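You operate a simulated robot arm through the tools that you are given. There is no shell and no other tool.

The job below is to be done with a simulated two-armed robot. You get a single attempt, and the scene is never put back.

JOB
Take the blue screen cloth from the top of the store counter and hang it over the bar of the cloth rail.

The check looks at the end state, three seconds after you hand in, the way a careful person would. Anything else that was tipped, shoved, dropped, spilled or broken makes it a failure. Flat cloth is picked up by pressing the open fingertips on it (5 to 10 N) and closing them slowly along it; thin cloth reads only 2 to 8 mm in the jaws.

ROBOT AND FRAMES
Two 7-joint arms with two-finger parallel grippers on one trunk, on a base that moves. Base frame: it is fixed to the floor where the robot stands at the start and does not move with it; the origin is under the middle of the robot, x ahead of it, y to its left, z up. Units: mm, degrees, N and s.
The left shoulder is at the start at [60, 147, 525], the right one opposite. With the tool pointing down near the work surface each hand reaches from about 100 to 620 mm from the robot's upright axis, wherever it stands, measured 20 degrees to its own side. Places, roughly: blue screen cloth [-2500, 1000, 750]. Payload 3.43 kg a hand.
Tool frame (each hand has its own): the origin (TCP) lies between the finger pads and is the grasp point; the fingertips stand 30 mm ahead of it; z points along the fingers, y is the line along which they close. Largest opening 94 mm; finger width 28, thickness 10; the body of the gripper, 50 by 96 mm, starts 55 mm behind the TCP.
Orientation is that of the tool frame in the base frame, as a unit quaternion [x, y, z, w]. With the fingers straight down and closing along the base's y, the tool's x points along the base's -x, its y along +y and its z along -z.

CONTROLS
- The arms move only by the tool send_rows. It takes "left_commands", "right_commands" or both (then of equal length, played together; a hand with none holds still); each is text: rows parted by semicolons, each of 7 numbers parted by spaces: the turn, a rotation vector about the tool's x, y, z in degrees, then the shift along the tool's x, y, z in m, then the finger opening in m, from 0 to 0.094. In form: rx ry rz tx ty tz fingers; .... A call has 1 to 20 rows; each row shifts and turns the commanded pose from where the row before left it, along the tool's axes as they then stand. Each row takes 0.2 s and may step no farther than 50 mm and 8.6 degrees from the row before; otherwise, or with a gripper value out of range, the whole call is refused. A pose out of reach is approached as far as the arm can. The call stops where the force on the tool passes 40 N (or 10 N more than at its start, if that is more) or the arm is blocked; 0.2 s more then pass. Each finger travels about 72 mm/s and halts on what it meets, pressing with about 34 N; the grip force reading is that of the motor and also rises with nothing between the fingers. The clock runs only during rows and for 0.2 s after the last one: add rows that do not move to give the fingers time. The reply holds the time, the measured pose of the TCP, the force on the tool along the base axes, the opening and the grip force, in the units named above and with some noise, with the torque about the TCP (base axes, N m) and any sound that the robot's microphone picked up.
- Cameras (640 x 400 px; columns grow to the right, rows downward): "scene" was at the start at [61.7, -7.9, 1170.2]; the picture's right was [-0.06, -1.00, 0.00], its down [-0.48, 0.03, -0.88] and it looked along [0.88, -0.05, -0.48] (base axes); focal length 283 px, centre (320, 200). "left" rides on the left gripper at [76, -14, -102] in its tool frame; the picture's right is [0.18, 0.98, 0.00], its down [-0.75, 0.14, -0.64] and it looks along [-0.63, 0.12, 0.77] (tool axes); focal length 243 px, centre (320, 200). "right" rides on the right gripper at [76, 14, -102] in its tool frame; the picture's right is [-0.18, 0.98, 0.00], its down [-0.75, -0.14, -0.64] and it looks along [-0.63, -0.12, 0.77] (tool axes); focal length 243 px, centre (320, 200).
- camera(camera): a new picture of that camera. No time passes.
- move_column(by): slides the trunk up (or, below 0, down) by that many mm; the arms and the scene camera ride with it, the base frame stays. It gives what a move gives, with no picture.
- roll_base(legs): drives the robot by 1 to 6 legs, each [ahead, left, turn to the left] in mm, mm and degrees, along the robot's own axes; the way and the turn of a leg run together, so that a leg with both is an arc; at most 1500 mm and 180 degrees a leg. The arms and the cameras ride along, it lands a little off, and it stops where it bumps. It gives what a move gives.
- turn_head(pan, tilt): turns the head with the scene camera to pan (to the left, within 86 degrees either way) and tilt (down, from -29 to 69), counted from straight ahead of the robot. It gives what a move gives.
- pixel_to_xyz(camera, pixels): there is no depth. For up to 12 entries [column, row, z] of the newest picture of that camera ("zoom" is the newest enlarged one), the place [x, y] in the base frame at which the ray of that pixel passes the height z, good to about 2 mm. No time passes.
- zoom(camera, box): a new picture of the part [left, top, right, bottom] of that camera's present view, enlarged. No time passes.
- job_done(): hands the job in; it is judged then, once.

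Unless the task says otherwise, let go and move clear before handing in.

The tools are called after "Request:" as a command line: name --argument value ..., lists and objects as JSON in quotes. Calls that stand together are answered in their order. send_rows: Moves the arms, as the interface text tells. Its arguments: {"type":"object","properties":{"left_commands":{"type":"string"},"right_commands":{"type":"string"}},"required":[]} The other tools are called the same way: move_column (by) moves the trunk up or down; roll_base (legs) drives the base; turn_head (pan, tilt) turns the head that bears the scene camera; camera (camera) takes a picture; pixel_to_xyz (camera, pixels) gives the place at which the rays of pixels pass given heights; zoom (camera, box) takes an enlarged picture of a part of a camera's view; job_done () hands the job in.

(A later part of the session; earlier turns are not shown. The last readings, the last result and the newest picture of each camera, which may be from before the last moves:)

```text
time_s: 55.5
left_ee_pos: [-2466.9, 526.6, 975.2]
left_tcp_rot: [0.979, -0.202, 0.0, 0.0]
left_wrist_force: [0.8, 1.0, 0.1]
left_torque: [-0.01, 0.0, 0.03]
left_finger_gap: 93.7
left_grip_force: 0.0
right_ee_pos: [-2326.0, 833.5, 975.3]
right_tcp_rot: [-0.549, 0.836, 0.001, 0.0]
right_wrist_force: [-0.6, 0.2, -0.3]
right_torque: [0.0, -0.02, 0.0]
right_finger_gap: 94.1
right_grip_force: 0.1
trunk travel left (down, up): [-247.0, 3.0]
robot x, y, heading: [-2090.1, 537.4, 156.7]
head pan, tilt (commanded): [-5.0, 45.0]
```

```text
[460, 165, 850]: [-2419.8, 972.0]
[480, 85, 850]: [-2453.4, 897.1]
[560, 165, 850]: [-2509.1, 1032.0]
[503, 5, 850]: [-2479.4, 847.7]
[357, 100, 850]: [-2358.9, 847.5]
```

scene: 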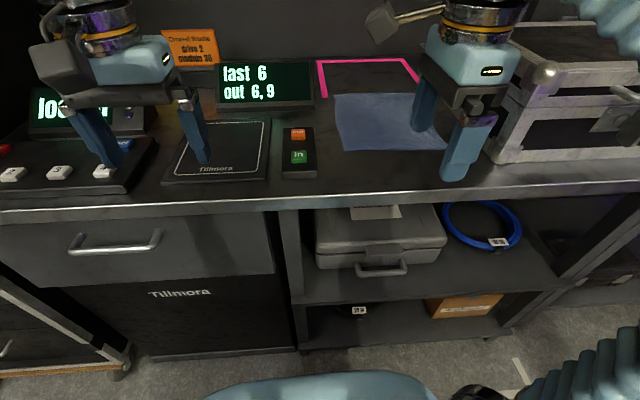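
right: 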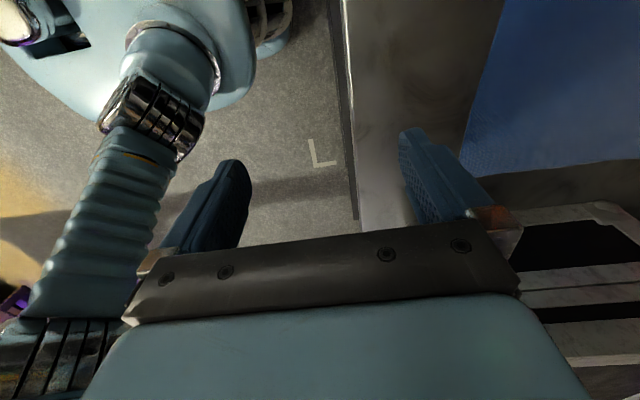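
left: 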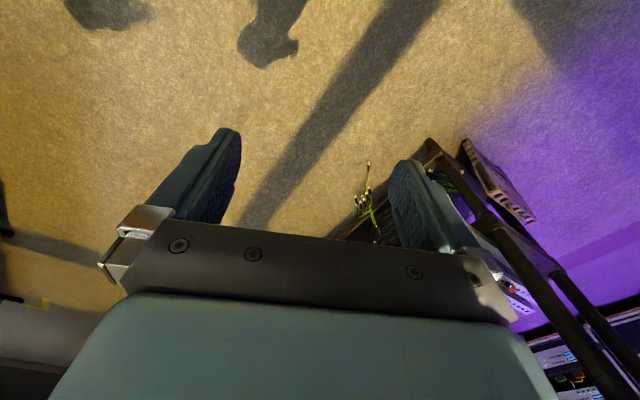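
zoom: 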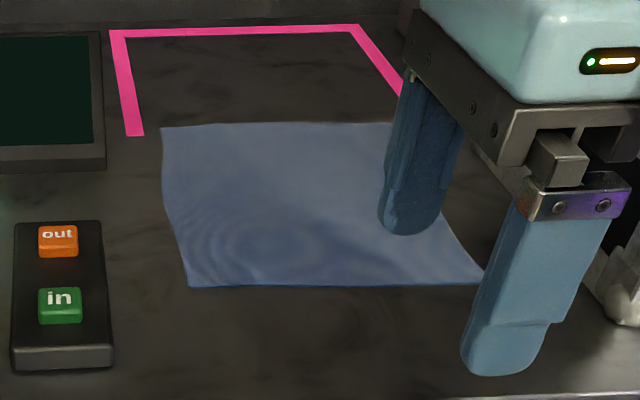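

Both cameras agree on the near edge, from (-2498,814) to (-2410,984). I'll move the right hand forward over a point 38 mm inside that edge, align the twist by 4 degrees and narrow the jaws to 40 mm.

Request:
send_rows --right_commands "0 0 0 -0.0022 0.0302 0 0.08; 0 0 0 -0.0022 0.0302 0 0.07; 0 0 0 -0.0022 0.0302 0 0.06; 0 0 0 -0.0022 0.0302 0 0.05; 0 0 0 -0.0022 0.0302 0 0.04; 0 0 0 0 0.0302 0 0.04; 0 0 4 0 0 0 0.04; 0 0 0 0 0 0 0.04; 0 0 0 0 0 0 0.04"

Request:
camera --camera "scene"

Request:
camera --camera "right"

```text
time_s: 57.5
left_ee_pos: [-2468.1, 526.3, 976.8]
left_tcp_rot: [0.979, -0.202, -0.001, 0.0]
left_wrist_force: [0.0, -0.4, 0.3]
left_torque: [0.01, -0.04, -0.01]
left_finger_gap: 93.6
left_grip_force: 0.0
right_ee_pos: [-2432.1, 889.5, 976.0]
right_tcp_rot: [-0.519, 0.855, 0.001, 0.0]
right_wrist_force: [-0.3, 0.5, -0.3]
right_torque: [0.0, 0.02, 0.0]
right_finger_gap: 40.1
right_grip_force: 0.1
right hand out of reach, approached as far as the arm can: row 5, 6
trunk travel left (down, up): [-247.0, 3.0]
robot x, y, heading: [-2091.4, 534.3, 156.8]
head pan, tilt (commanded): [-5.0, 45.0]
```

```text
taken
```

scene: 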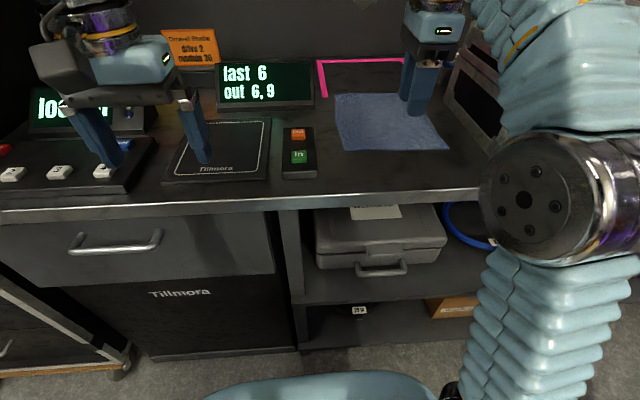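

```text
taken
```

right: 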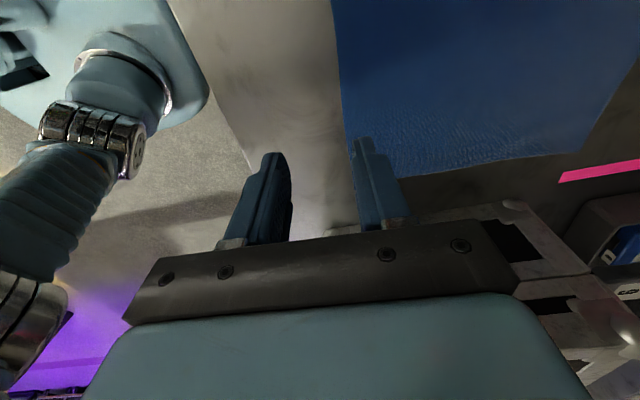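

The arm reached its limit at this height (TCP at (-2432,890), 55 mm short). Lower is easier to reach, so I'll lower the hand by 50 mm and see where it settles.

Request:
send_rows --right_commands "0 0 0 0 0 0.025 0.04; 0 0 0 0 0 0.025 0.04; 0 0 0 0 0 0 0.04"

```text
time_s: 58.3
left_ee_pos: [-2467.4, 525.8, 974.8]
left_tcp_rot: [0.979, -0.203, 0.0, 0.0]
left_wrist_force: [0.2, -0.5, 0.1]
left_torque: [0.0, 0.02, -0.01]
left_finger_gap: 93.6
left_grip_force: 0.1
right_ee_pos: [-2432.5, 888.9, 926.8]
right_tcp_rot: [-0.52, 0.854, 0.001, 0.0]
right_wrist_force: [-0.1, -0.7, -0.1]
right_torque: [0.03, 0.0, 0.01]
right_finger_gap: 40.3
right_grip_force: 0.1
trunk travel left (down, up): [-247.0, 3.0]
robot x, y, heading: [-2089.8, 534.9, 156.7]
head pan, tilt (commanded): [-5.0, 45.0]
```

The command was clipped and the hand is now at (-2432,889,927). I'll push forward the remaining 62 mm at this lower height.

Request:
send_rows --right_commands "0 0 0 0 0.0205 0 0.04; 0 0 0 0 0.0205 0 0.04; 0 0 0 0.001 0.0205 0 0.04; 0 0 0 0 0 0 0.04"

Request:
camera --camera "right"

```text
time_s: 59.3
left_ee_pos: [-2468.7, 527.8, 975.0]
left_tcp_rot: [0.979, -0.203, 0.0, 0.0]
left_wrist_force: [0.8, 0.2, -0.3]
left_torque: [0.0, 0.01, 0.01]
left_finger_gap: 94.1
left_grip_force: 0.0
right_ee_pos: [-2489.4, 918.1, 926.3]
right_tcp_rot: [-0.519, 0.854, 0.0, 0.0]
right_wrist_force: [-0.7, 1.0, 0.4]
right_torque: [-0.01, 0.0, 0.05]
right_finger_gap: 40.1
right_grip_force: 0.1
trunk travel left (down, up): [-247.0, 3.0]
robot x, y, heading: [-2089.5, 538.1, 156.6]
head pan, tilt (commanded): [-5.0, 45.0]
```

```text
taken
```

right: 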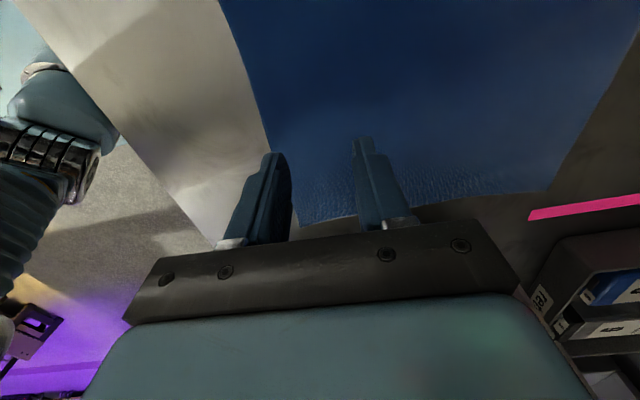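

The hand is right over the target with both fingers over the blue cloth near its edge. I'll lower 38 mm, leaving the tips about 7 mm above the counter.

Request:
send_rows --right_commands "0 0 0 0 0 0.013 0.04; 0 0 0 0 0 0.013 0.04; 0 0 0 0 0 0.012 0.04; 0 0 0 0 0 0 0.04"

Request:
camera --camera "right"

Request:
camera --camera "scene"

```text
time_s: 60.3
left_ee_pos: [-2468.2, 526.5, 976.0]
left_tcp_rot: [0.979, -0.203, 0.0, 0.0]
left_wrist_force: [-0.5, 0.0, 0.0]
left_torque: [-0.03, 0.01, -0.03]
left_finger_gap: 94.1
left_grip_force: 0.1
right_ee_pos: [-2487.1, 917.4, 888.5]
right_tcp_rot: [-0.52, 0.854, 0.0, 0.0]
right_wrist_force: [0.2, -0.2, 0.1]
right_torque: [0.0, 0.02, -0.03]
right_finger_gap: 39.9
right_grip_force: 0.1
trunk travel left (down, up): [-247.0, 3.0]
robot x, y, heading: [-2087.2, 536.6, 156.5]
head pan, tilt (commanded): [-5.0, 45.0]
```

```text
taken
```

right: 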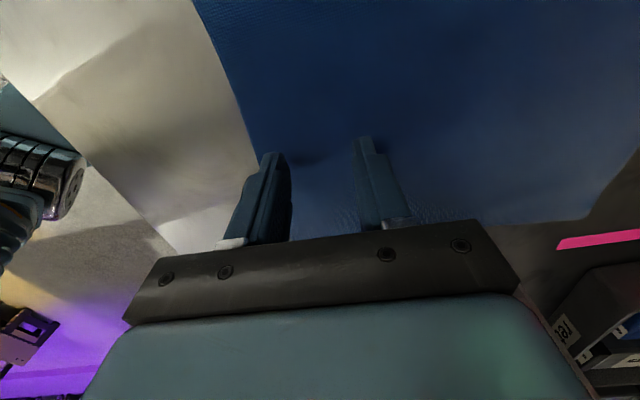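

```text
taken
```

scene: 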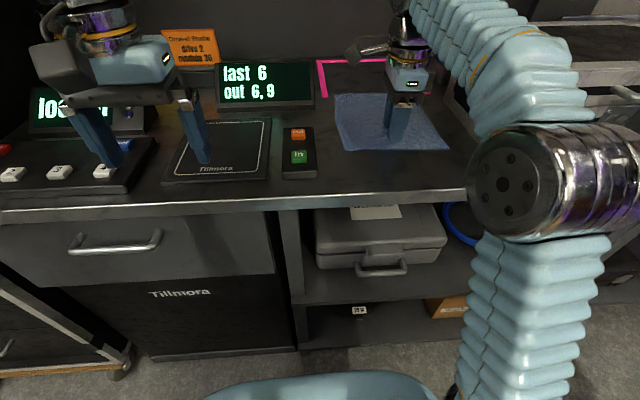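

The near finger tip sits just inside the cloth's edge ((272,155) in the right view). I'll descend in small steps and watch the vertical force.

Request:
send_rows --right_commands "0 0 0 0 0 0.003 0.04; 0 0 0 0 0 0.002 0.04; 0 0 0 0 0 0 0.04"

Request:
send_rows --right_commands "0 0 0 0 0 0.0015 0.04; 0 0 0 0 0 0 0.04"

```text
time_s: 61.1
left_ee_pos: [-2468.2, 526.7, 975.4]
left_tcp_rot: [0.979, -0.203, -0.001, 0.001]
left_wrist_force: [0.2, -0.1, -0.5]
left_torque: [-0.04, 0.02, 0.03]
left_finger_gap: 94.0
left_grip_force: 0.1
right_ee_pos: [-2487.9, 917.0, 883.3]
right_tcp_rot: [-0.52, 0.854, 0.0, 0.0]
right_wrist_force: [1.1, -0.1, 0.2]
right_torque: [-0.04, 0.02, 0.0]
right_finger_gap: 40.1
right_grip_force: 0.1
trunk travel left (down, up): [-247.0, 3.0]
robot x, y, heading: [-2088.7, 535.5, 156.6]
head pan, tilt (commanded): [-5.0, 45.0]
```

```text
time_s: 61.7
left_ee_pos: [-2469.0, 526.0, 974.3]
left_tcp_rot: [0.979, -0.203, 0.0, 0.0]
left_wrist_force: [0.5, 0.6, 0.5]
left_torque: [0.0, -0.04, 0.0]
left_finger_gap: 94.3
left_grip_force: 0.0
right_ee_pos: [-2489.2, 918.2, 881.3]
right_tcp_rot: [-0.519, 0.855, 0.001, 0.001]
right_wrist_force: [0.0, 0.4, 0.5]
right_torque: [0.04, 0.0, 0.02]
right_finger_gap: 40.0
right_grip_force: 0.1
trunk travel left (down, up): [-247.0, 3.0]
robot x, y, heading: [-2081.7, 533.1, 156.3]
head pan, tilt (commanded): [-5.0, 45.0]
```

No contact yet at tips ≈851. I'll keep descending in 1.5 mm steps.

Request:
send_rows --right_commands "0 0 0 0 0 0.0015 0.04; 0 0 0 0 0 0 0.04"

Request:
send_rows --right_commands "0 0 0 0 0 0.001 0.04; 0 0 0 0 0 0 0.04"

```text
time_s: 62.3
left_ee_pos: [-2466.9, 526.3, 975.6]
left_tcp_rot: [0.979, -0.203, 0.001, 0.0]
left_wrist_force: [1.5, 0.4, -0.3]
left_torque: [-0.01, 0.02, 0.0]
left_finger_gap: 94.2
left_grip_force: 0.0
right_ee_pos: [-2488.3, 916.5, 881.9]
right_tcp_rot: [-0.519, 0.855, 0.002, -0.001]
right_wrist_force: [-0.7, 1.6, 13.7]
right_torque: [-0.08, -0.34, 0.05]
right_finger_gap: 39.3
right_grip_force: 0.1
trunk travel left (down, up): [-247.0, 3.0]
robot x, y, heading: [-2085.8, 533.0, 156.7]
head pan, tilt (commanded): [-5.0, 45.0]
```

```text
time_s: 62.9
left_ee_pos: [-2466.1, 525.8, 975.7]
left_tcp_rot: [0.979, -0.203, -0.001, 0.0]
left_wrist_force: [0.0, 0.4, 0.2]
left_torque: [0.0, 0.01, -0.01]
left_finger_gap: 93.9
left_grip_force: 0.0
right_ee_pos: [-2487.2, 916.4, 881.1]
right_tcp_rot: [-0.519, 0.855, 0.002, -0.002]
right_wrist_force: [-2.8, 4.5, 30.4]
right_torque: [-0.18, -0.62, 0.12]
right_finger_gap: 37.9
right_grip_force: 0.0
trunk travel left (down, up): [-247.0, 3.0]
robot x, y, heading: [-2090.6, 537.7, 156.8]
head pan, tilt (commanded): [-5.0, 45.0]
```

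Contact: 13.7 N, then 30 N after another 1 mm, so about 17 N/mm. I'll back off by 1.3 mm to get near 8 N.

Request:
send_rows --right_commands "0 0 0 0 0 -0.0013 0.04; 0 0 0 0 0 0 0.04"

```text
time_s: 63.5
left_ee_pos: [-2466.9, 526.4, 976.7]
left_tcp_rot: [0.979, -0.202, -0.001, -0.001]
left_wrist_force: [-0.3, 0.2, 0.4]
left_torque: [0.04, 0.02, 0.01]
left_finger_gap: 93.8
left_grip_force: 0.0
right_ee_pos: [-2488.7, 917.1, 882.4]
right_tcp_rot: [-0.52, 0.854, 0.001, 0.0]
right_wrist_force: [-1.0, 3.1, 23.9]
right_torque: [-0.09, -0.4, 0.06]
right_finger_gap: 38.4
right_grip_force: 0.0
trunk travel left (down, up): [-247.0, 3.0]
robot x, y, heading: [-2086.6, 534.4, 156.6]
head pan, tilt (commanded): [-5.0, 45.0]
```

Still 24 N; I'll back off further in small steps.

Request:
send_rows --right_commands "0 0 0 0 0 -0.001 0.04; 0 0 0 0 0 0 0.04"

```text
time_s: 64.1
left_ee_pos: [-2467.5, 526.7, 975.0]
left_tcp_rot: [0.979, -0.203, 0.0, 0.001]
left_wrist_force: [0.3, 0.6, 0.2]
left_torque: [0.01, 0.0, 0.01]
left_finger_gap: 93.8
left_grip_force: 0.1
right_ee_pos: [-2488.0, 917.1, 881.0]
right_tcp_rot: [-0.52, 0.854, -0.001, 0.0]
right_wrist_force: [0.9, 0.5, 12.6]
right_torque: [-0.04, -0.11, 0.01]
right_finger_gap: 39.1
right_grip_force: 0.2
trunk travel left (down, up): [-247.0, 3.0]
robot x, y, heading: [-2087.2, 533.2, 156.5]
head pan, tilt (commanded): [-5.0, 45.0]
```

12.6 N now; another 0.4 mm up gives about 8 N. I'll combine that with slow closing to 28 mm and check.

Request:
send_rows --right_commands "0 0 0 0 0 -0.0004 0.04; 0 0 0 0 0 0 0.038; 0 0 0 0 0 0 0.036; 0 0 0 0 0 0 0.034; 0 0 0 0 0 0 0.032; 0 0 0 0 0 0 0.03; 0 0 0 0 0 0 0.028"

Request:
camera --camera "right"

```text
time_s: 65.7
left_ee_pos: [-2467.5, 526.3, 976.3]
left_tcp_rot: [0.979, -0.202, -0.001, 0.0]
left_wrist_force: [0.2, 0.0, 0.0]
left_torque: [-0.01, -0.01, -0.03]
left_finger_gap: 94.0
left_grip_force: 0.0
right_ee_pos: [-2488.9, 917.5, 882.8]
right_tcp_rot: [-0.519, 0.854, 0.0, -0.001]
right_wrist_force: [0.3, 0.5, -0.1]
right_torque: [0.02, 0.0, 0.05]
right_finger_gap: 27.9
right_grip_force: 0.1
trunk travel left (down, up): [-247.0, 3.0]
robot x, y, heading: [-2085.9, 534.5, 156.7]
head pan, tilt (commanded): [-5.0, 45.0]
```

```text
taken
```

right: 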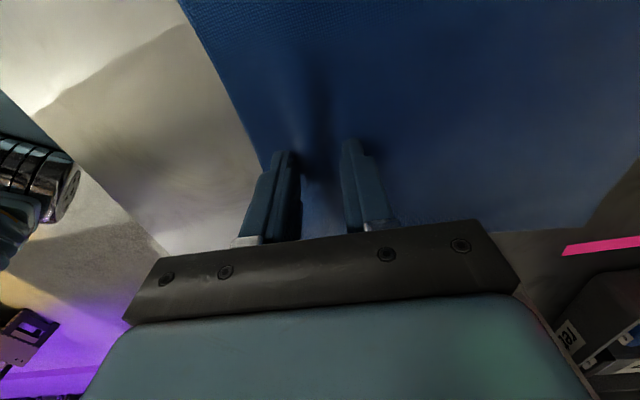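

A ridge is forming between the fingers at (320,90), but force has dropped to zero. I'll press down again by 0.8 mm and check.

Request:
send_rows --right_commands "0 0 0 0 0 0.0008 0.028; 0 0 0 0 0 0 0.028"

```text
time_s: 66.3
left_ee_pos: [-2467.3, 526.0, 974.7]
left_tcp_rot: [0.979, -0.202, 0.0, 0.0]
left_wrist_force: [-0.1, 0.5, -0.4]
left_torque: [0.0, 0.02, 0.01]
left_finger_gap: 94.2
left_grip_force: 0.0
right_ee_pos: [-2488.9, 916.7, 881.6]
right_tcp_rot: [-0.52, 0.854, 0.0, 0.0]
right_wrist_force: [0.2, 0.4, 4.8]
right_torque: [-0.02, -0.04, 0.0]
right_finger_gap: 27.9
right_grip_force: 0.1
trunk travel left (down, up): [-247.0, 3.0]
robot x, y, heading: [-2089.2, 539.5, 156.3]
head pan, tilt (commanded): [-5.0, 45.0]
```

4.8 N now. I'll continue closing to 16 mm with tiny down-steps to keep the pressure.

Request:
send_rows --right_commands "0 0 0 0 0 0.0003 0.028; 0 0 0 0 0 0.0001 0.026; 0 0 0 0 0 0.0001 0.024; 0 0 0 0 0 0.0001 0.022; 0 0 0 0 0 0.0001 0.02; 0 0 0 0 0 0.0001 0.018; 0 0 0 0 0 0.0001 0.016"

Request:
camera --camera "right"

```text
time_s: 67.9
left_ee_pos: [-2467.1, 526.0, 975.0]
left_tcp_rot: [0.979, -0.204, 0.0, -0.001]
left_wrist_force: [-0.2, -1.4, -0.7]
left_torque: [-0.04, 0.01, 0.0]
left_finger_gap: 93.9
left_grip_force: 0.0
right_ee_pos: [-2488.1, 916.6, 880.3]
right_tcp_rot: [-0.52, 0.854, 0.002, -0.001]
right_wrist_force: [-2.0, 1.4, 19.8]
right_torque: [-0.05, -0.17, 0.0]
right_finger_gap: 14.5
right_grip_force: 0.1
trunk travel left (down, up): [-247.0, 3.0]
robot x, y, heading: [-2086.3, 537.3, 156.6]
head pan, tilt (commanded): [-5.0, 45.0]
```

```text
taken
```

right: 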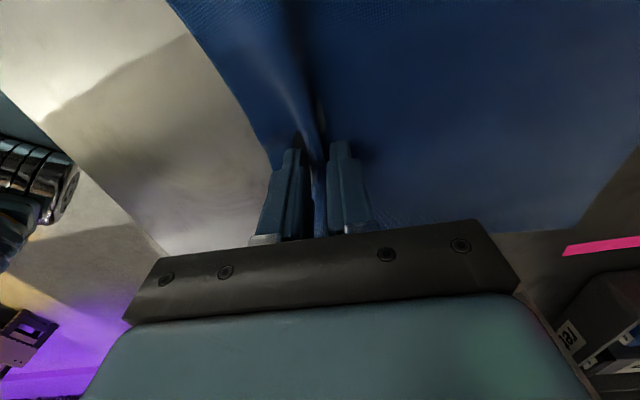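

A clear fold now rises between the fingers ((310,100) to (318,220)), with force 20 N. I'll ease up 0.6 mm and close fully.

Request:
send_rows --right_commands "0 0 0 0 0 -0.0006 0.014; 0 0 0 0 0 -0.0002 0.012; 0 0 0 0 0 0 0.01; 0 0 0 0 0 0 0.008; 0 0 0 0 0 0 0.006; 0 0 0 0 0 0 0.004; 0 0 0 0 0 0 0.002; 0 0 0 0 0 0 0; 0 0 0 0 0 0 0; 0 0 0 0 0 0 0"

Request:
camera --camera "right"

```text
time_s: 70.1
left_ee_pos: [-2468.1, 525.8, 976.4]
left_tcp_rot: [0.979, -0.203, 0.0, 0.0]
left_wrist_force: [1.1, 0.4, 0.2]
left_torque: [-0.02, -0.01, -0.02]
left_finger_gap: 93.8
left_grip_force: 0.1
right_ee_pos: [-2487.8, 916.9, 880.7]
right_tcp_rot: [-0.519, 0.854, 0.001, -0.001]
right_wrist_force: [-0.2, 0.2, 6.7]
right_torque: [-0.03, -0.06, 0.02]
right_finger_gap: 1.9
right_grip_force: 34.0
trunk travel left (down, up): [-247.0, 3.0]
robot x, y, heading: [-2085.5, 534.6, 156.9]
head pan, tilt (commanded): [-5.0, 45.0]
```

```text
taken
```

right: 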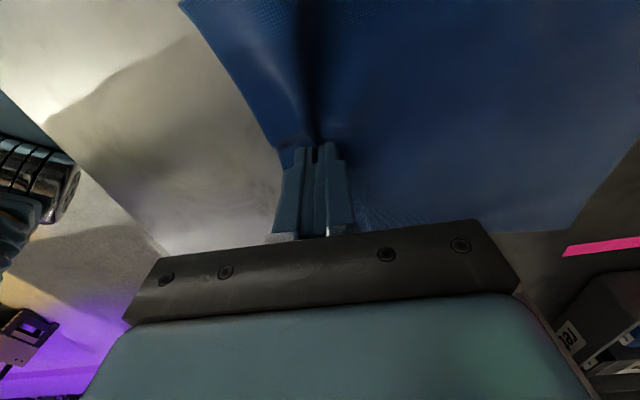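

The jaws read 1.9 mm at 34 N with the fold pinched at (315,150). I'll lift 45 mm slowly and see whether the cloth comes along.

Request:
send_rows --right_commands "0 0 0 0 0 -0.005 0; 0 0 0 0 0 -0.01 0; 0 0 0 0 0 -0.01 0; 0 0 0 0 0 -0.01 0; 0 0 0 0 0 -0.01 0; 0 0 0 0 0 0 0"

Request:
camera --camera "right"

Request:
camera --camera "scene"

```text
time_s: 71.5
left_ee_pos: [-2468.1, 526.2, 976.2]
left_tcp_rot: [0.979, -0.203, 0.0, 0.0]
left_wrist_force: [0.2, 0.0, -0.4]
left_torque: [0.01, 0.0, 0.04]
left_finger_gap: 94.3
left_grip_force: 0.0
right_ee_pos: [-2489.2, 918.0, 925.7]
right_tcp_rot: [-0.52, 0.854, 0.0, -0.001]
right_wrist_force: [-0.1, -0.3, 0.8]
right_torque: [-0.02, 0.03, -0.02]
right_finger_gap: 1.8
right_grip_force: 33.7
trunk travel left (down, up): [-247.0, 3.0]
robot x, y, heading: [-2086.3, 536.3, 156.9]
head pan, tilt (commanded): [-5.0, 45.0]
```

```text
taken
```

right: 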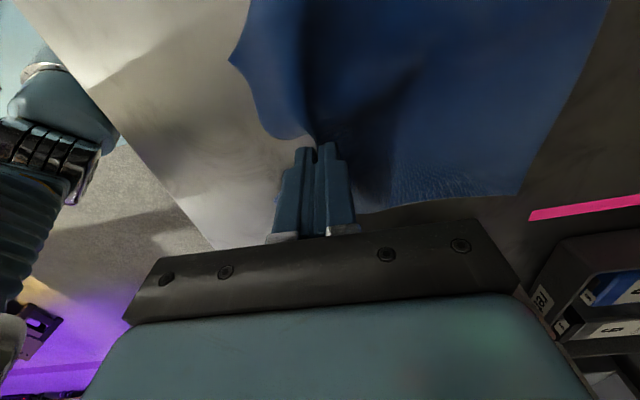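

```text
taken
```

scene: 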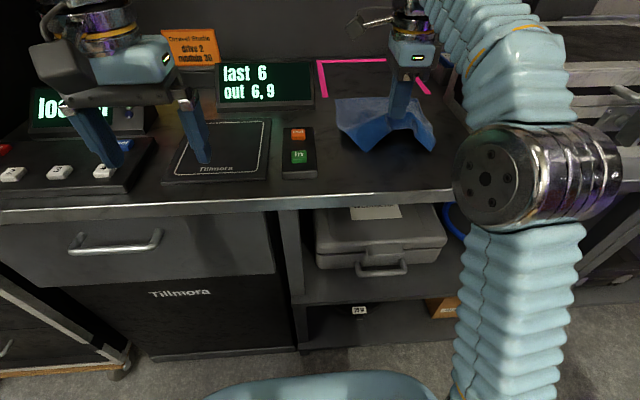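

The cloth is held firmly and its near half has lifted (fold at (310,130), jaws 1.8 mm). I'll raise the hand while pulling it back toward me, so the cloth leaves the counter over its clear front area.

Request:
send_rows --right_commands "0 0 0 0 -0.015 -0.02 0; 0 0 0 0 -0.02 -0.02 0; 0 0 0 0 -0.02 -0.02 0; 0 0 0 0 -0.02 -0.02 0; 0 0 0 0 -0.02 -0.02 0; 0 0 0 0 -0.02 -0.02 0; 0 0 0 0 0 0 0"

Request:
camera --camera "right"

Request:
camera --camera "scene"

```text
time_s: 73.1
left_ee_pos: [-2467.3, 526.6, 975.1]
left_tcp_rot: [0.979, -0.203, 0.0, 0.0]
left_wrist_force: [0.2, 0.5, 0.2]
left_torque: [0.0, 0.0, 0.05]
left_finger_gap: 94.0
left_grip_force: 0.1
right_ee_pos: [-2457.1, 901.8, 965.2]
right_tcp_rot: [-0.52, 0.854, 0.001, 0.0]
right_wrist_force: [-1.0, -0.3, 0.1]
right_torque: [-0.01, 0.02, 0.0]
right_finger_gap: 1.8
right_grip_force: 33.9
right hand out of reach, approached as far as the arm can: row 3, 4, 5, 6
trunk travel left (down, up): [-247.0, 3.0]
robot x, y, heading: [-2088.4, 538.8, 156.8]
head pan, tilt (commanded): [-5.0, 45.0]
```

```text
taken
```

right: 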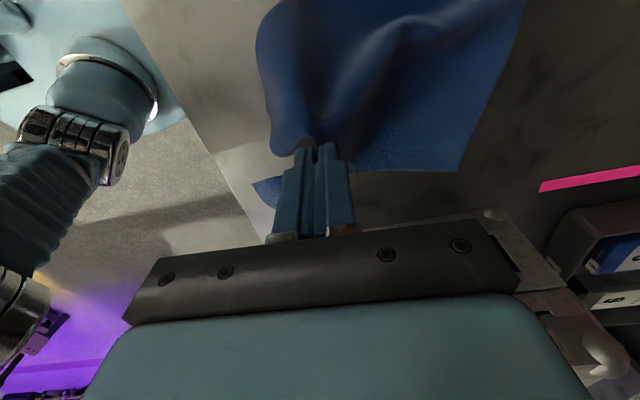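

```text
taken
```

scene: 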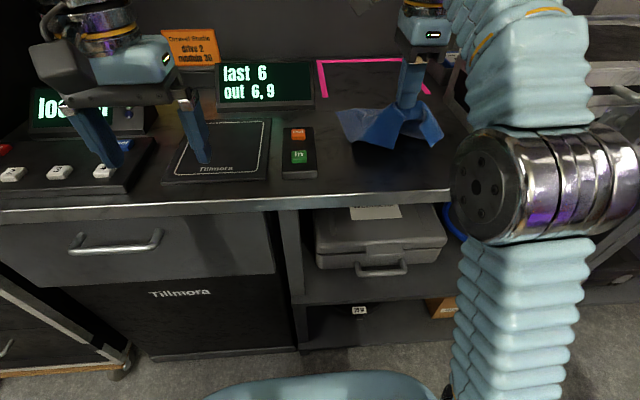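

The arm hit its reach limit at z 965 (radius 520). I'll pull straight back 120 mm first, then lift.

Request:
send_rows --right_commands "0 0 0 0 -0.025 0 0; 0 0 0 0 -0.025 0 0; 0 0 0 0 -0.025 0 0; 0 0 0 0 -0.025 0 0; 0 0 0 0 -0.02 -0.01 0; 0 0 0 0 -0.01 -0.02 0; 0 0 0 0 0 -0.02 0; 0 0 0 0 0 -0.02 0; 0 0 0 0 0 0 0"

Request:
camera --camera "scene"

```text
time_s: 75.1
left_ee_pos: [-2468.4, 526.8, 974.5]
left_tcp_rot: [0.979, -0.203, 0.0, 0.0]
left_wrist_force: [0.0, -1.1, -0.3]
left_torque: [-0.06, 0.0, -0.01]
left_finger_gap: 94.0
left_grip_force: 0.1
right_ee_pos: [-2349.6, 843.1, 994.9]
right_tcp_rot: [-0.52, 0.854, 0.001, 0.0]
right_wrist_force: [-0.3, 0.7, 0.1]
right_torque: [0.01, -0.01, 0.03]
right_finger_gap: 1.5
right_grip_force: 34.0
right hand out of reach, approached as far as the arm can: row 6, 7, 8
trunk travel left (down, up): [-247.0, 3.0]
robot x, y, heading: [-2086.9, 537.9, 156.4]
head pan, tilt (commanded): [-5.0, 45.0]
```

```text
taken
```

scene: 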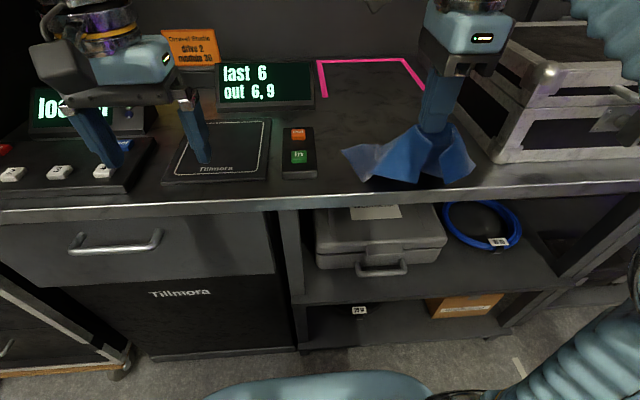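

Vertical-tool height tops out near z 995, so I'll later tilt the tool forward to gain height. First I'll back the base off 300 mm so the cloth slides clear of the counter's front edge.

Request:
roll_base --legs '[[-300, 0, 0]]'

Request:
camera --camera "scene"

Request:
camera --camera "right"

```text
time_s: 77.2
left_ee_pos: [-2195.7, 408.7, 975.5]
left_tcp_rot: [0.979, -0.203, 0.0, 0.0]
left_wrist_force: [0.7, 0.0, 0.4]
left_torque: [0.0, -0.03, 0.01]
left_finger_gap: 94.0
left_grip_force: 0.1
right_ee_pos: [-2077.3, 726.4, 993.5]
right_tcp_rot: [-0.518, 0.855, 0.001, -0.001]
right_wrist_force: [-0.6, -0.8, -1.0]
right_torque: [-0.01, -0.04, 0.0]
right_finger_gap: 2.1
right_grip_force: 33.7
trunk travel left (down, up): [-247.0, 3.0]
robot x, y, heading: [-1815.4, 416.9, 156.5]
head pan, tilt (commanded): [-5.0, 45.0]
```

```text
taken
```

scene: 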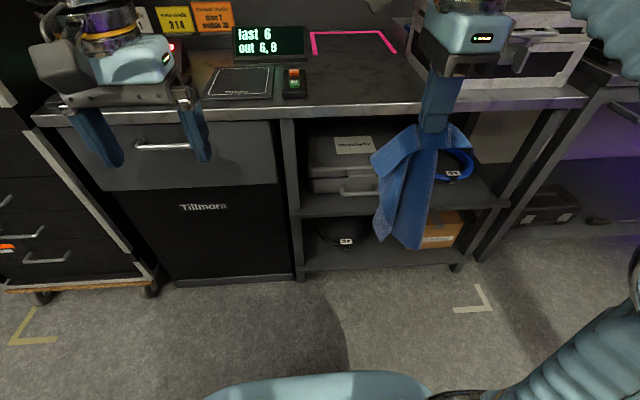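

```text
taken
```

right: 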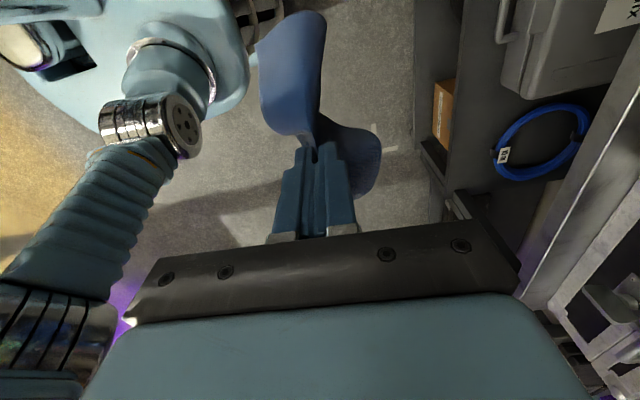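

The cloth now hangs free from the right gripper, about 180 mm long. I'll strafe right 974 mm to line up with the rail, staying well back from the bench.

Request:
roll_base --legs '[[0, -974, 0]]'

Request:
turn_head --pan -5 --tilt 35

Request:
camera --camera "scene"

```text
time_s: 82.2
left_ee_pos: [-1803.7, 1295.2, 974.9]
left_tcp_rot: [0.978, -0.209, 0.0, 0.0]
left_wrist_force: [0.9, 0.0, -1.2]
left_torque: [-0.02, 0.0, 0.0]
left_finger_gap: 94.0
left_grip_force: 0.0
right_ee_pos: [-1682.9, 1612.1, 994.7]
right_tcp_rot: [-0.514, 0.858, 0.0, -0.001]
right_wrist_force: [0.3, -0.6, -0.3]
right_torque: [-0.02, 0.02, -0.02]
right_finger_gap: 1.7
right_grip_force: 33.9
trunk travel left (down, up): [-247.0, 3.0]
robot x, y, heading: [-1425.9, 1302.6, 156.1]
head pan, tilt (commanded): [-5.0, 45.0]
```

```text
time_s: 82.9
left_ee_pos: [-1805.9, 1296.6, 975.5]
left_tcp_rot: [0.978, -0.209, 0.0, 0.0]
left_wrist_force: [-0.1, -0.3, 1.1]
left_torque: [0.0, -0.05, 0.01]
left_finger_gap: 93.8
left_grip_force: 0.1
right_ee_pos: [-1683.3, 1612.2, 993.2]
right_tcp_rot: [-0.514, 0.858, 0.001, -0.001]
right_wrist_force: [-0.3, -0.2, 0.3]
right_torque: [0.01, -0.01, -0.02]
right_finger_gap: 1.7
right_grip_force: 34.1
trunk travel left (down, up): [-247.0, 3.0]
robot x, y, heading: [-1424.6, 1302.3, 155.9]
head pan, tilt (commanded): [-5.0, 35.0]
```

```text
taken
```

scene: 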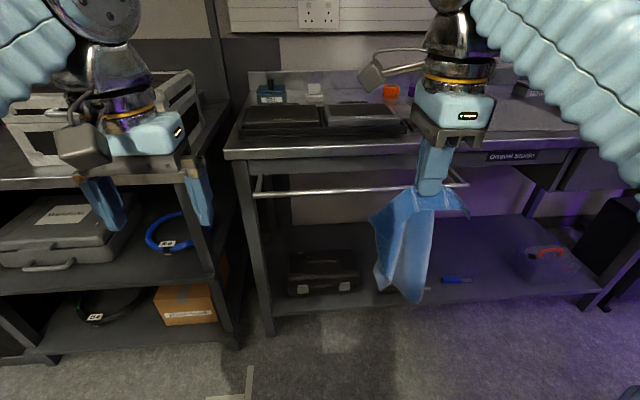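

The hand is at the rail's middle (t≈788) with the rail clear at (360,190) in the picture. I'll now tilt the tool forward in steps about the TCP, to gain height at reach.

Request:
send_rows --right_commands "-8 0 0 0 0 0 0; -8 0 0 0 0 0 0; -8 0 0 0 0 0 0; -8 0 0 0 0 0 0; -8 0 0 0 0 0 0; -8 0 0 0 0 0 0; 0 0 0 0 0 0 0"

Request:
camera --camera "scene"

Request:
camera --camera "right"

```text
time_s: 84.5
left_ee_pos: [-1805.2, 1295.8, 975.0]
left_tcp_rot: [0.978, -0.209, 0.0, -0.001]
left_wrist_force: [0.2, -0.3, -0.4]
left_torque: [-0.01, 0.0, 0.0]
left_finger_gap: 93.8
left_grip_force: 0.1
right_ee_pos: [-1683.6, 1611.0, 994.9]
right_tcp_rot: [-0.469, 0.783, 0.35, -0.211]
right_wrist_force: [-0.1, 0.0, -0.5]
right_torque: [-0.02, -0.02, 0.0]
right_finger_gap: 1.7
right_grip_force: 33.9
trunk travel left (down, up): [-247.0, 3.0]
robot x, y, heading: [-1424.3, 1300.4, 156.0]
head pan, tilt (commanded): [-5.0, 35.0]
```

```text
taken
```

scene: 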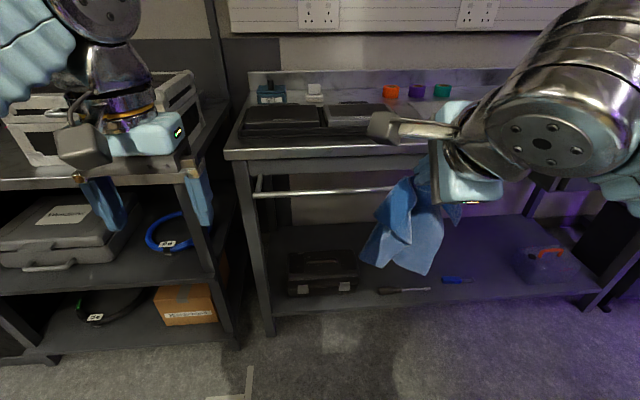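

```text
taken
```

right: 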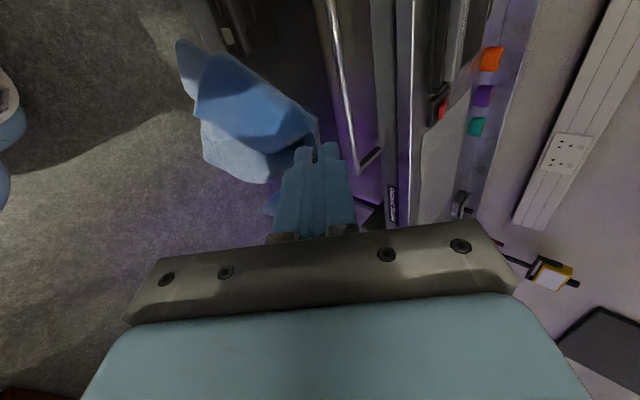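

The 48-degree tilt worked with the TCP unmoved. Now I'll lift about 60 mm straight up (in tool axes y/z) and check.

Request:
send_rows --right_commands "0 0 0 0 0.0149 -0.0134 0; 0 0 0 0 0.0149 -0.0134 0; 0 0 0 0 0.0149 -0.0134 0; 0 0 0 0 0 0 0; 0 0 0 0 0 0 0; 0 0 0 0 0 0 0"

Request:
camera --camera "scene"

```text
time_s: 85.9
left_ee_pos: [-1805.5, 1296.6, 975.2]
left_tcp_rot: [0.978, -0.209, 0.0, 0.001]
left_wrist_force: [0.2, 0.9, 0.6]
left_torque: [-0.01, -0.01, 0.0]
left_finger_gap: 93.8
left_grip_force: 0.1
right_ee_pos: [-1681.4, 1611.2, 1054.7]
right_tcp_rot: [-0.469, 0.783, 0.35, -0.209]
right_wrist_force: [-1.2, -0.2, -0.4]
right_torque: [0.0, -0.07, -0.03]
right_finger_gap: 1.7
right_grip_force: 33.6
trunk travel left (down, up): [-247.0, 3.0]
robot x, y, heading: [-1427.0, 1304.7, 156.1]
head pan, tilt (commanded): [-5.0, 35.0]
```

```text
taken
```

scene: 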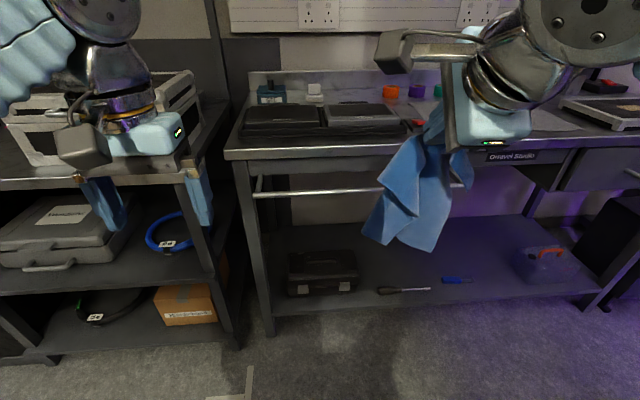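

The hand is at z 1055. I'll measure how low the cloth's bottom corners (385,243) and (425,250) hang, and re-check the rail's position from here.

Request:
pixel_to_xyz --camera "scene" --pixels '[[385, 244, 800], [385, 244, 850], [425, 251, 800], [425, 251, 850], [362, 232, 850], [255, 194, 788], [380, 189, 788], [467, 185, 788], [225, 154, 868], [580, 145, 868]]'

Request:
zoom --camera "scene" --box '[230, 80, 490, 260]'

```text
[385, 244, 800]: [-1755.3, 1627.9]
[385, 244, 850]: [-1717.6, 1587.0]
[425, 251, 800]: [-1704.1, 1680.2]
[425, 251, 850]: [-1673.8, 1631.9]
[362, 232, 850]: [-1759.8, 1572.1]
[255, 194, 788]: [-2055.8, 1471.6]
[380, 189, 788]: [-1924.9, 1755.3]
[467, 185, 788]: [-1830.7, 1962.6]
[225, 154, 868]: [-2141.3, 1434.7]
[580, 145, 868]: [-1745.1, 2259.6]
```

```text
2.22 times, centred on (360, 170) of scene
```

zoom: 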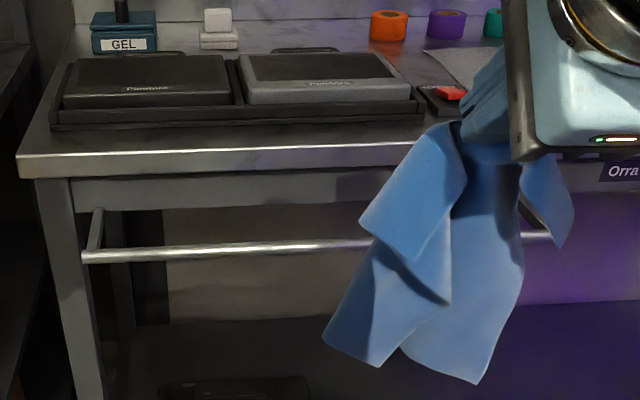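

The cloth's lowest points hang at about z 830–850, some 45 mm above the 788 bar, and the rail re-measures consistently at n≈-2475. I'll align the tool yaw by 4 degrees, raise 15 mm more, then drive 255 mm ahead so the cloth comes just above the bar.

Request:
send_rows --right_commands "0 2.98 -2.66 0 0 0 0; 0 0 0 0 0.0112 -0.01 0; 0 0 0 0 0 0 0; 0 0 0 0 0 0 0"

Request:
roll_base --legs '[[255, 0, 0]]'

Request:
turn_head --pan -15 --tilt 45

Request:
camera --camera "scene"

Request:
camera --camera "right"

```text
time_s: 86.9
left_ee_pos: [-1805.3, 1295.2, 976.1]
left_tcp_rot: [0.978, -0.208, 0.0, 0.0]
left_wrist_force: [-0.5, -0.1, 0.1]
left_torque: [0.01, -0.02, -0.03]
left_finger_gap: 94.1
left_grip_force: 0.2
right_ee_pos: [-1683.4, 1610.5, 1070.0]
right_tcp_rot: [-0.496, 0.766, 0.342, -0.222]
right_wrist_force: [0.1, -0.8, 1.2]
right_torque: [-0.03, -0.04, 0.0]
right_finger_gap: 1.7
right_grip_force: 34.7
trunk travel left (down, up): [-247.0, 3.0]
robot x, y, heading: [-1421.5, 1301.5, 156.0]
head pan, tilt (commanded): [-5.0, 35.0]
```

```text
time_s: 88.7
left_ee_pos: [-2035.1, 1397.8, 974.6]
left_tcp_rot: [0.978, -0.209, 0.0, 0.0]
left_wrist_force: [-0.6, 0.4, -0.7]
left_torque: [-0.01, -0.01, 0.0]
left_finger_gap: 94.1
left_grip_force: 0.0
right_ee_pos: [-1913.2, 1712.6, 1069.7]
right_tcp_rot: [-0.497, 0.766, 0.342, -0.222]
right_wrist_force: [1.1, 0.6, 0.2]
right_torque: [-0.02, -0.04, 0.0]
right_finger_gap: 1.9
right_grip_force: 34.3
trunk travel left (down, up): [-247.0, 3.0]
robot x, y, heading: [-1652.8, 1406.3, 156.1]
head pan, tilt (commanded): [-5.0, 35.0]
```

```text
time_s: 89.5
left_ee_pos: [-2036.3, 1398.0, 974.5]
left_tcp_rot: [0.978, -0.209, -0.001, 0.0]
left_wrist_force: [-0.8, 0.1, 1.0]
left_torque: [0.0, 0.01, 0.04]
left_finger_gap: 93.9
left_grip_force: 0.1
right_ee_pos: [-1911.9, 1714.4, 1068.7]
right_tcp_rot: [-0.497, 0.766, 0.342, -0.222]
right_wrist_force: [-0.4, 0.1, 0.5]
right_torque: [-0.02, -0.02, 0.0]
right_finger_gap: 1.6
right_grip_force: 34.1
trunk travel left (down, up): [-247.0, 3.0]
robot x, y, heading: [-1655.7, 1404.0, 155.7]
head pan, tilt (commanded): [-15.0, 45.0]
```

```text
taken
```

scene: 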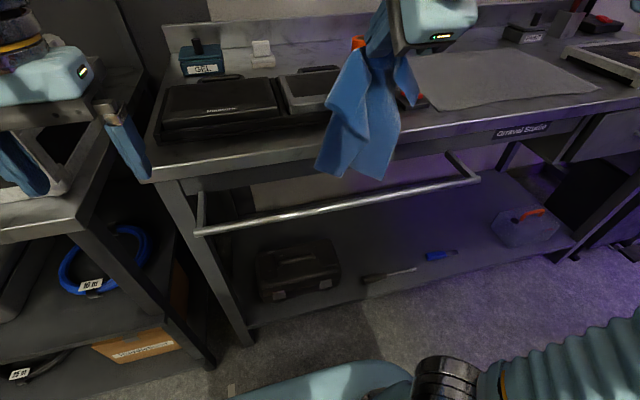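

```text
taken
```

right: 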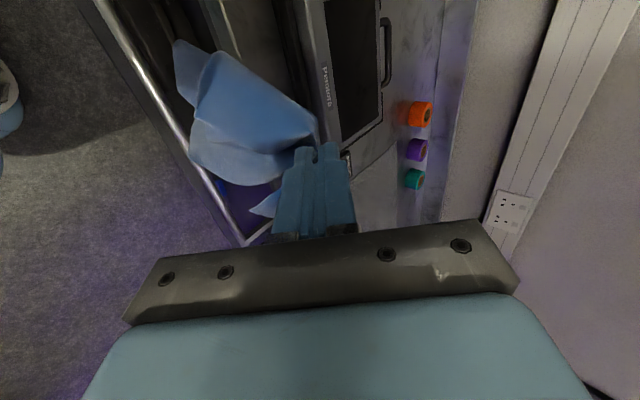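

The cloth hangs just above the bar (bar from (198,232) to (480,178); cloth bottom near (345,176)), all clear. I'll verify bar and bench edge positions from both cameras before moving the hand in.

Request:
pixel_to_xyz --camera "scene" --pixels '[[200, 231, 788], [340, 206, 788], [476, 179, 788], [150, 176, 868], [400, 140, 868], [345, 176, 860], [385, 180, 860], [320, 170, 860]]'

Request:
pixel_to_xyz --camera "right" --pixels '[[150, 95, 788], [110, 30, 788], [215, 200, 788], [240, 235, 788]]'

Request:
zoom --camera "right" --box '[80, 0, 400, 260]'

```text
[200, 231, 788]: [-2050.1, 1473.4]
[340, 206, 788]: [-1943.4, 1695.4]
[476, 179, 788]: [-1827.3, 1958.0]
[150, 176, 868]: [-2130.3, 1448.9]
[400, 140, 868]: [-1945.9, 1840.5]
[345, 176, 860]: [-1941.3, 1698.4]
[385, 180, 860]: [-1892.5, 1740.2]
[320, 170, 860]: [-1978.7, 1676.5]
```

```text
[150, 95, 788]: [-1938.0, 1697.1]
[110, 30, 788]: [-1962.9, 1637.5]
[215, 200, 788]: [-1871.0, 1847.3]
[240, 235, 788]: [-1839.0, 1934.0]
```

```text
1.54 times, centred on (240, 130) of right
```

zoom: 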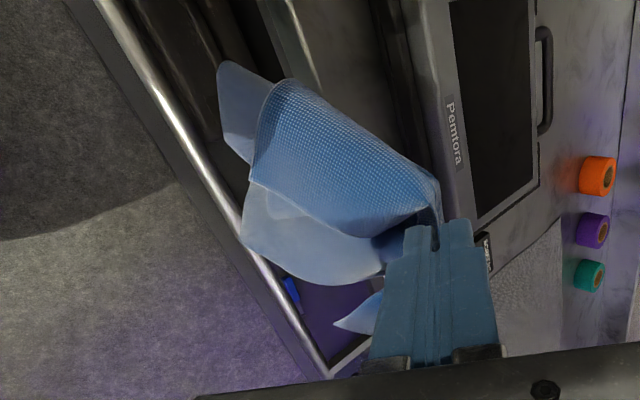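

Scene and wrist cameras agree: bar at z 788, n≈-2466 near the middle. I'll move the hand forward 45 mm so the fingertips stand over the middle of the gap.

Request:
send_rows --right_commands "0 0 0 0 0.01 0.0111 0; 0 0 0 0 0.01 0.0111 0; 0 0 0 0 0.01 0.0111 0; 0 0 0 0 0 0 0; 0 0 0 0 0 0 0; 0 0 0 0 0 0 0"

Request:
camera --camera "scene"

Request:
camera --camera "right"

```text
time_s: 90.9
left_ee_pos: [-2036.4, 1399.3, 975.6]
left_tcp_rot: [0.978, -0.209, 0.0, 0.0]
left_wrist_force: [-0.5, 0.4, -0.1]
left_torque: [0.04, -0.01, -0.02]
left_finger_gap: 94.0
left_grip_force: 0.2
right_ee_pos: [-1953.4, 1732.3, 1070.2]
right_tcp_rot: [-0.497, 0.766, 0.342, -0.221]
right_wrist_force: [-1.2, 0.6, 0.2]
right_torque: [-0.02, -0.05, -0.03]
right_finger_gap: 1.6
right_grip_force: 34.1
trunk travel left (down, up): [-247.0, 3.0]
robot x, y, heading: [-1650.1, 1404.9, 155.9]
head pan, tilt (commanded): [-15.0, 45.0]
```

```text
taken
```

scene: 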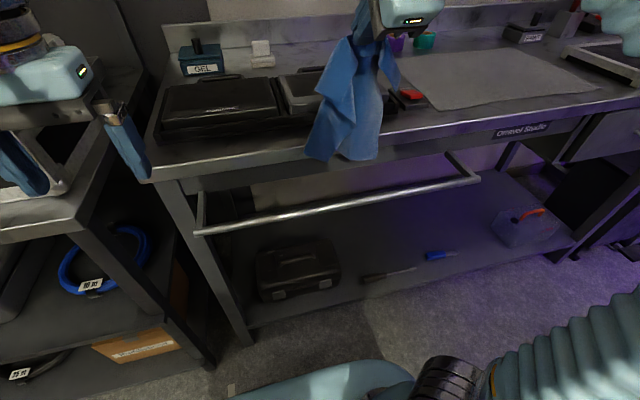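

```text
taken
```

right: 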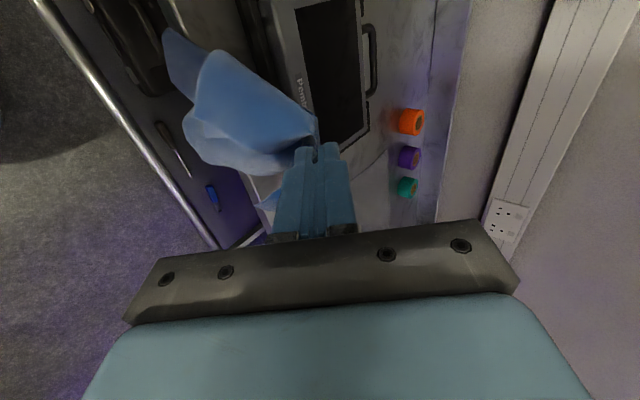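

The cloth moved over the gap; its bottom shows at about (345,160) against the bench's front edge. I'll check where that bottom lies relative to the gap.

Request:
zoom --camera "scene" --box '[260, 60, 460, 220]'

Request:
pixel_to_xyz --camera "scene" --pixels '[[308, 155, 850], [308, 155, 870], [345, 160, 850], [345, 160, 870], [372, 158, 860], [320, 161, 850]]'

Request:
zoom --camera "right" --box '[80, 0, 360, 260]'

```text
2.50 times, centred on (360, 140) of scene
```

zoom: 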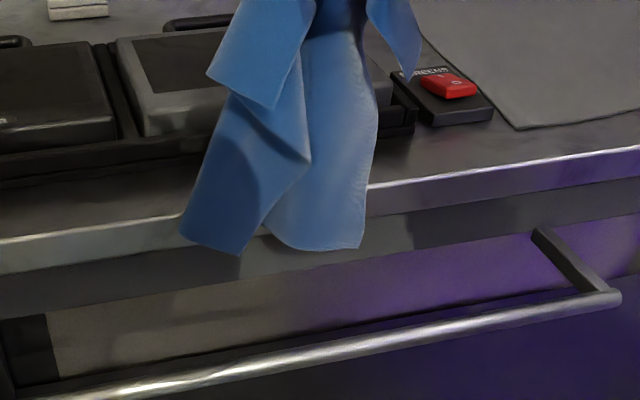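

```text
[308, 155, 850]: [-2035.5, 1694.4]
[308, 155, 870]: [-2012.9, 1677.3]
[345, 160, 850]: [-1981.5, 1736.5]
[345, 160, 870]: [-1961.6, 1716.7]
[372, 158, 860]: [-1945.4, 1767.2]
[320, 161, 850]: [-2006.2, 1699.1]
```

```text
1.54 times, centred on (220, 130) of right
```

zoom: 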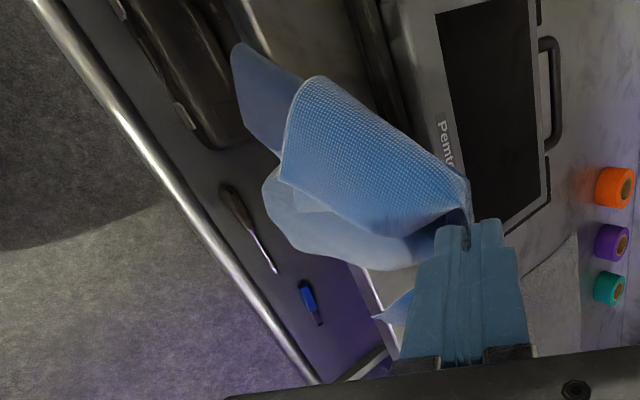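

The cloth bottom is at n≈-2520, midway between bar (-2466) and bench edge (-2550). I'll lower straight down 100 mm and look again.

Request:
send_rows --right_commands "0 0 0 0 -0.0149 0.0134 0; 0 0 0 0 -0.0149 0.0134 0; 0 0 0 0 -0.0149 0.0134 0; 0 0 0 0 -0.0149 0.0134 0; 0 0 0 0 -0.0149 0.0134 0; 0 0 0 0 0 0 0; 0 0 0 0 0 0 0; 0 0 0 0 0 0 0"

Request:
camera --camera "scene"

Request:
camera --camera "right"

```text
time_s: 92.7
left_ee_pos: [-2036.5, 1397.5, 975.9]
left_tcp_rot: [0.978, -0.209, 0.0, 0.0]
left_wrist_force: [-0.9, 0.3, -0.7]
left_torque: [0.03, 0.02, 0.0]
left_finger_gap: 94.0
left_grip_force: 0.1
right_ee_pos: [-1952.8, 1732.8, 969.4]
right_tcp_rot: [-0.497, 0.766, 0.342, -0.222]
right_wrist_force: [0.6, 0.0, 0.7]
right_torque: [-0.02, -0.04, 0.04]
right_finger_gap: 1.8
right_grip_force: 34.1
trunk travel left (down, up): [-247.0, 3.0]
robot x, y, heading: [-1653.7, 1407.9, 155.8]
head pan, tilt (commanded): [-15.0, 45.0]
```

```text
taken
```

scene: 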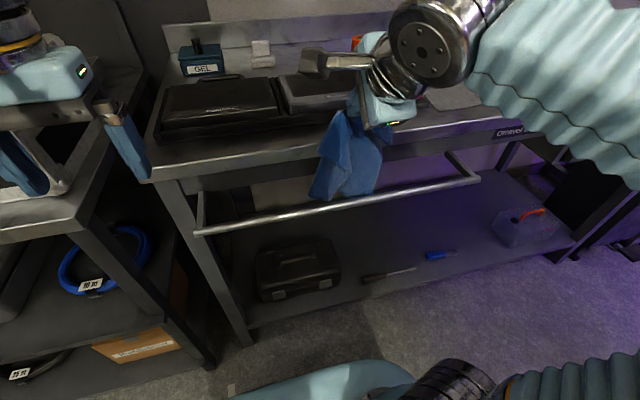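

```text
taken
```

right: 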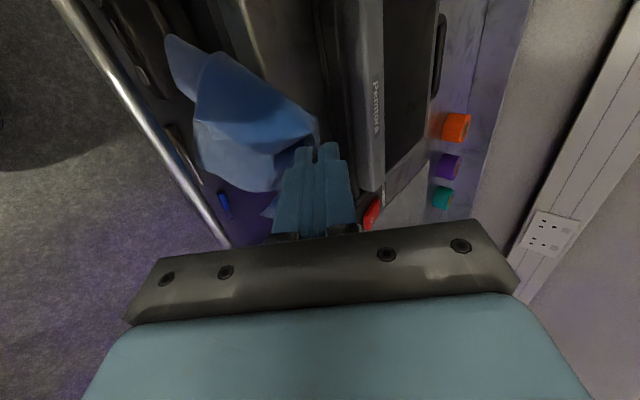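

The cloth is entering the gap cleanly; its bottom at (325,198) is just behind the bar. I'll zoom to be sure it's on the bench side.

Request:
zoom --camera "scene" --box '[260, 90, 440, 230]'

Request:
zoom --camera "right" --box '[60, 0, 360, 260]'

```text
2.86 times, centred on (350, 160) of scene
```

zoom: 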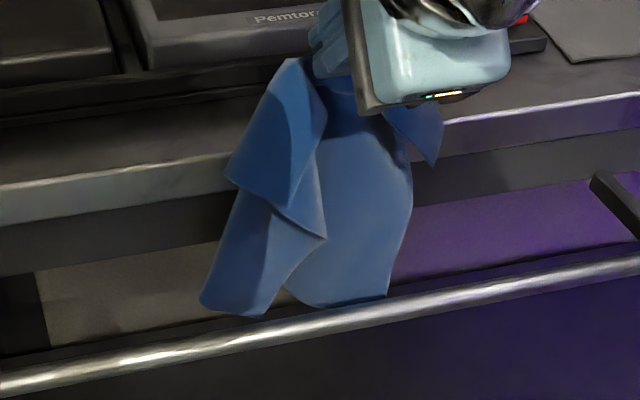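

```text
1.54 times, centred on (210, 130) of right
```

zoom: 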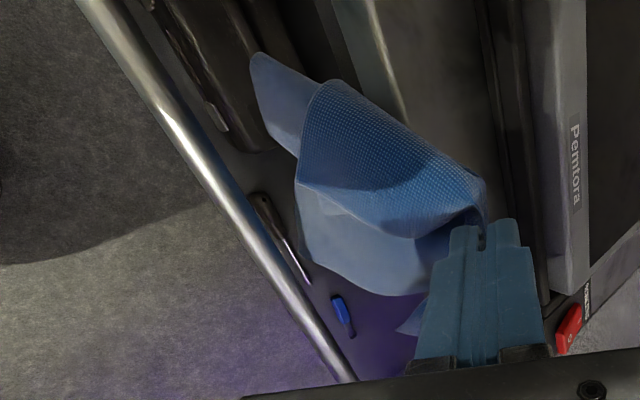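

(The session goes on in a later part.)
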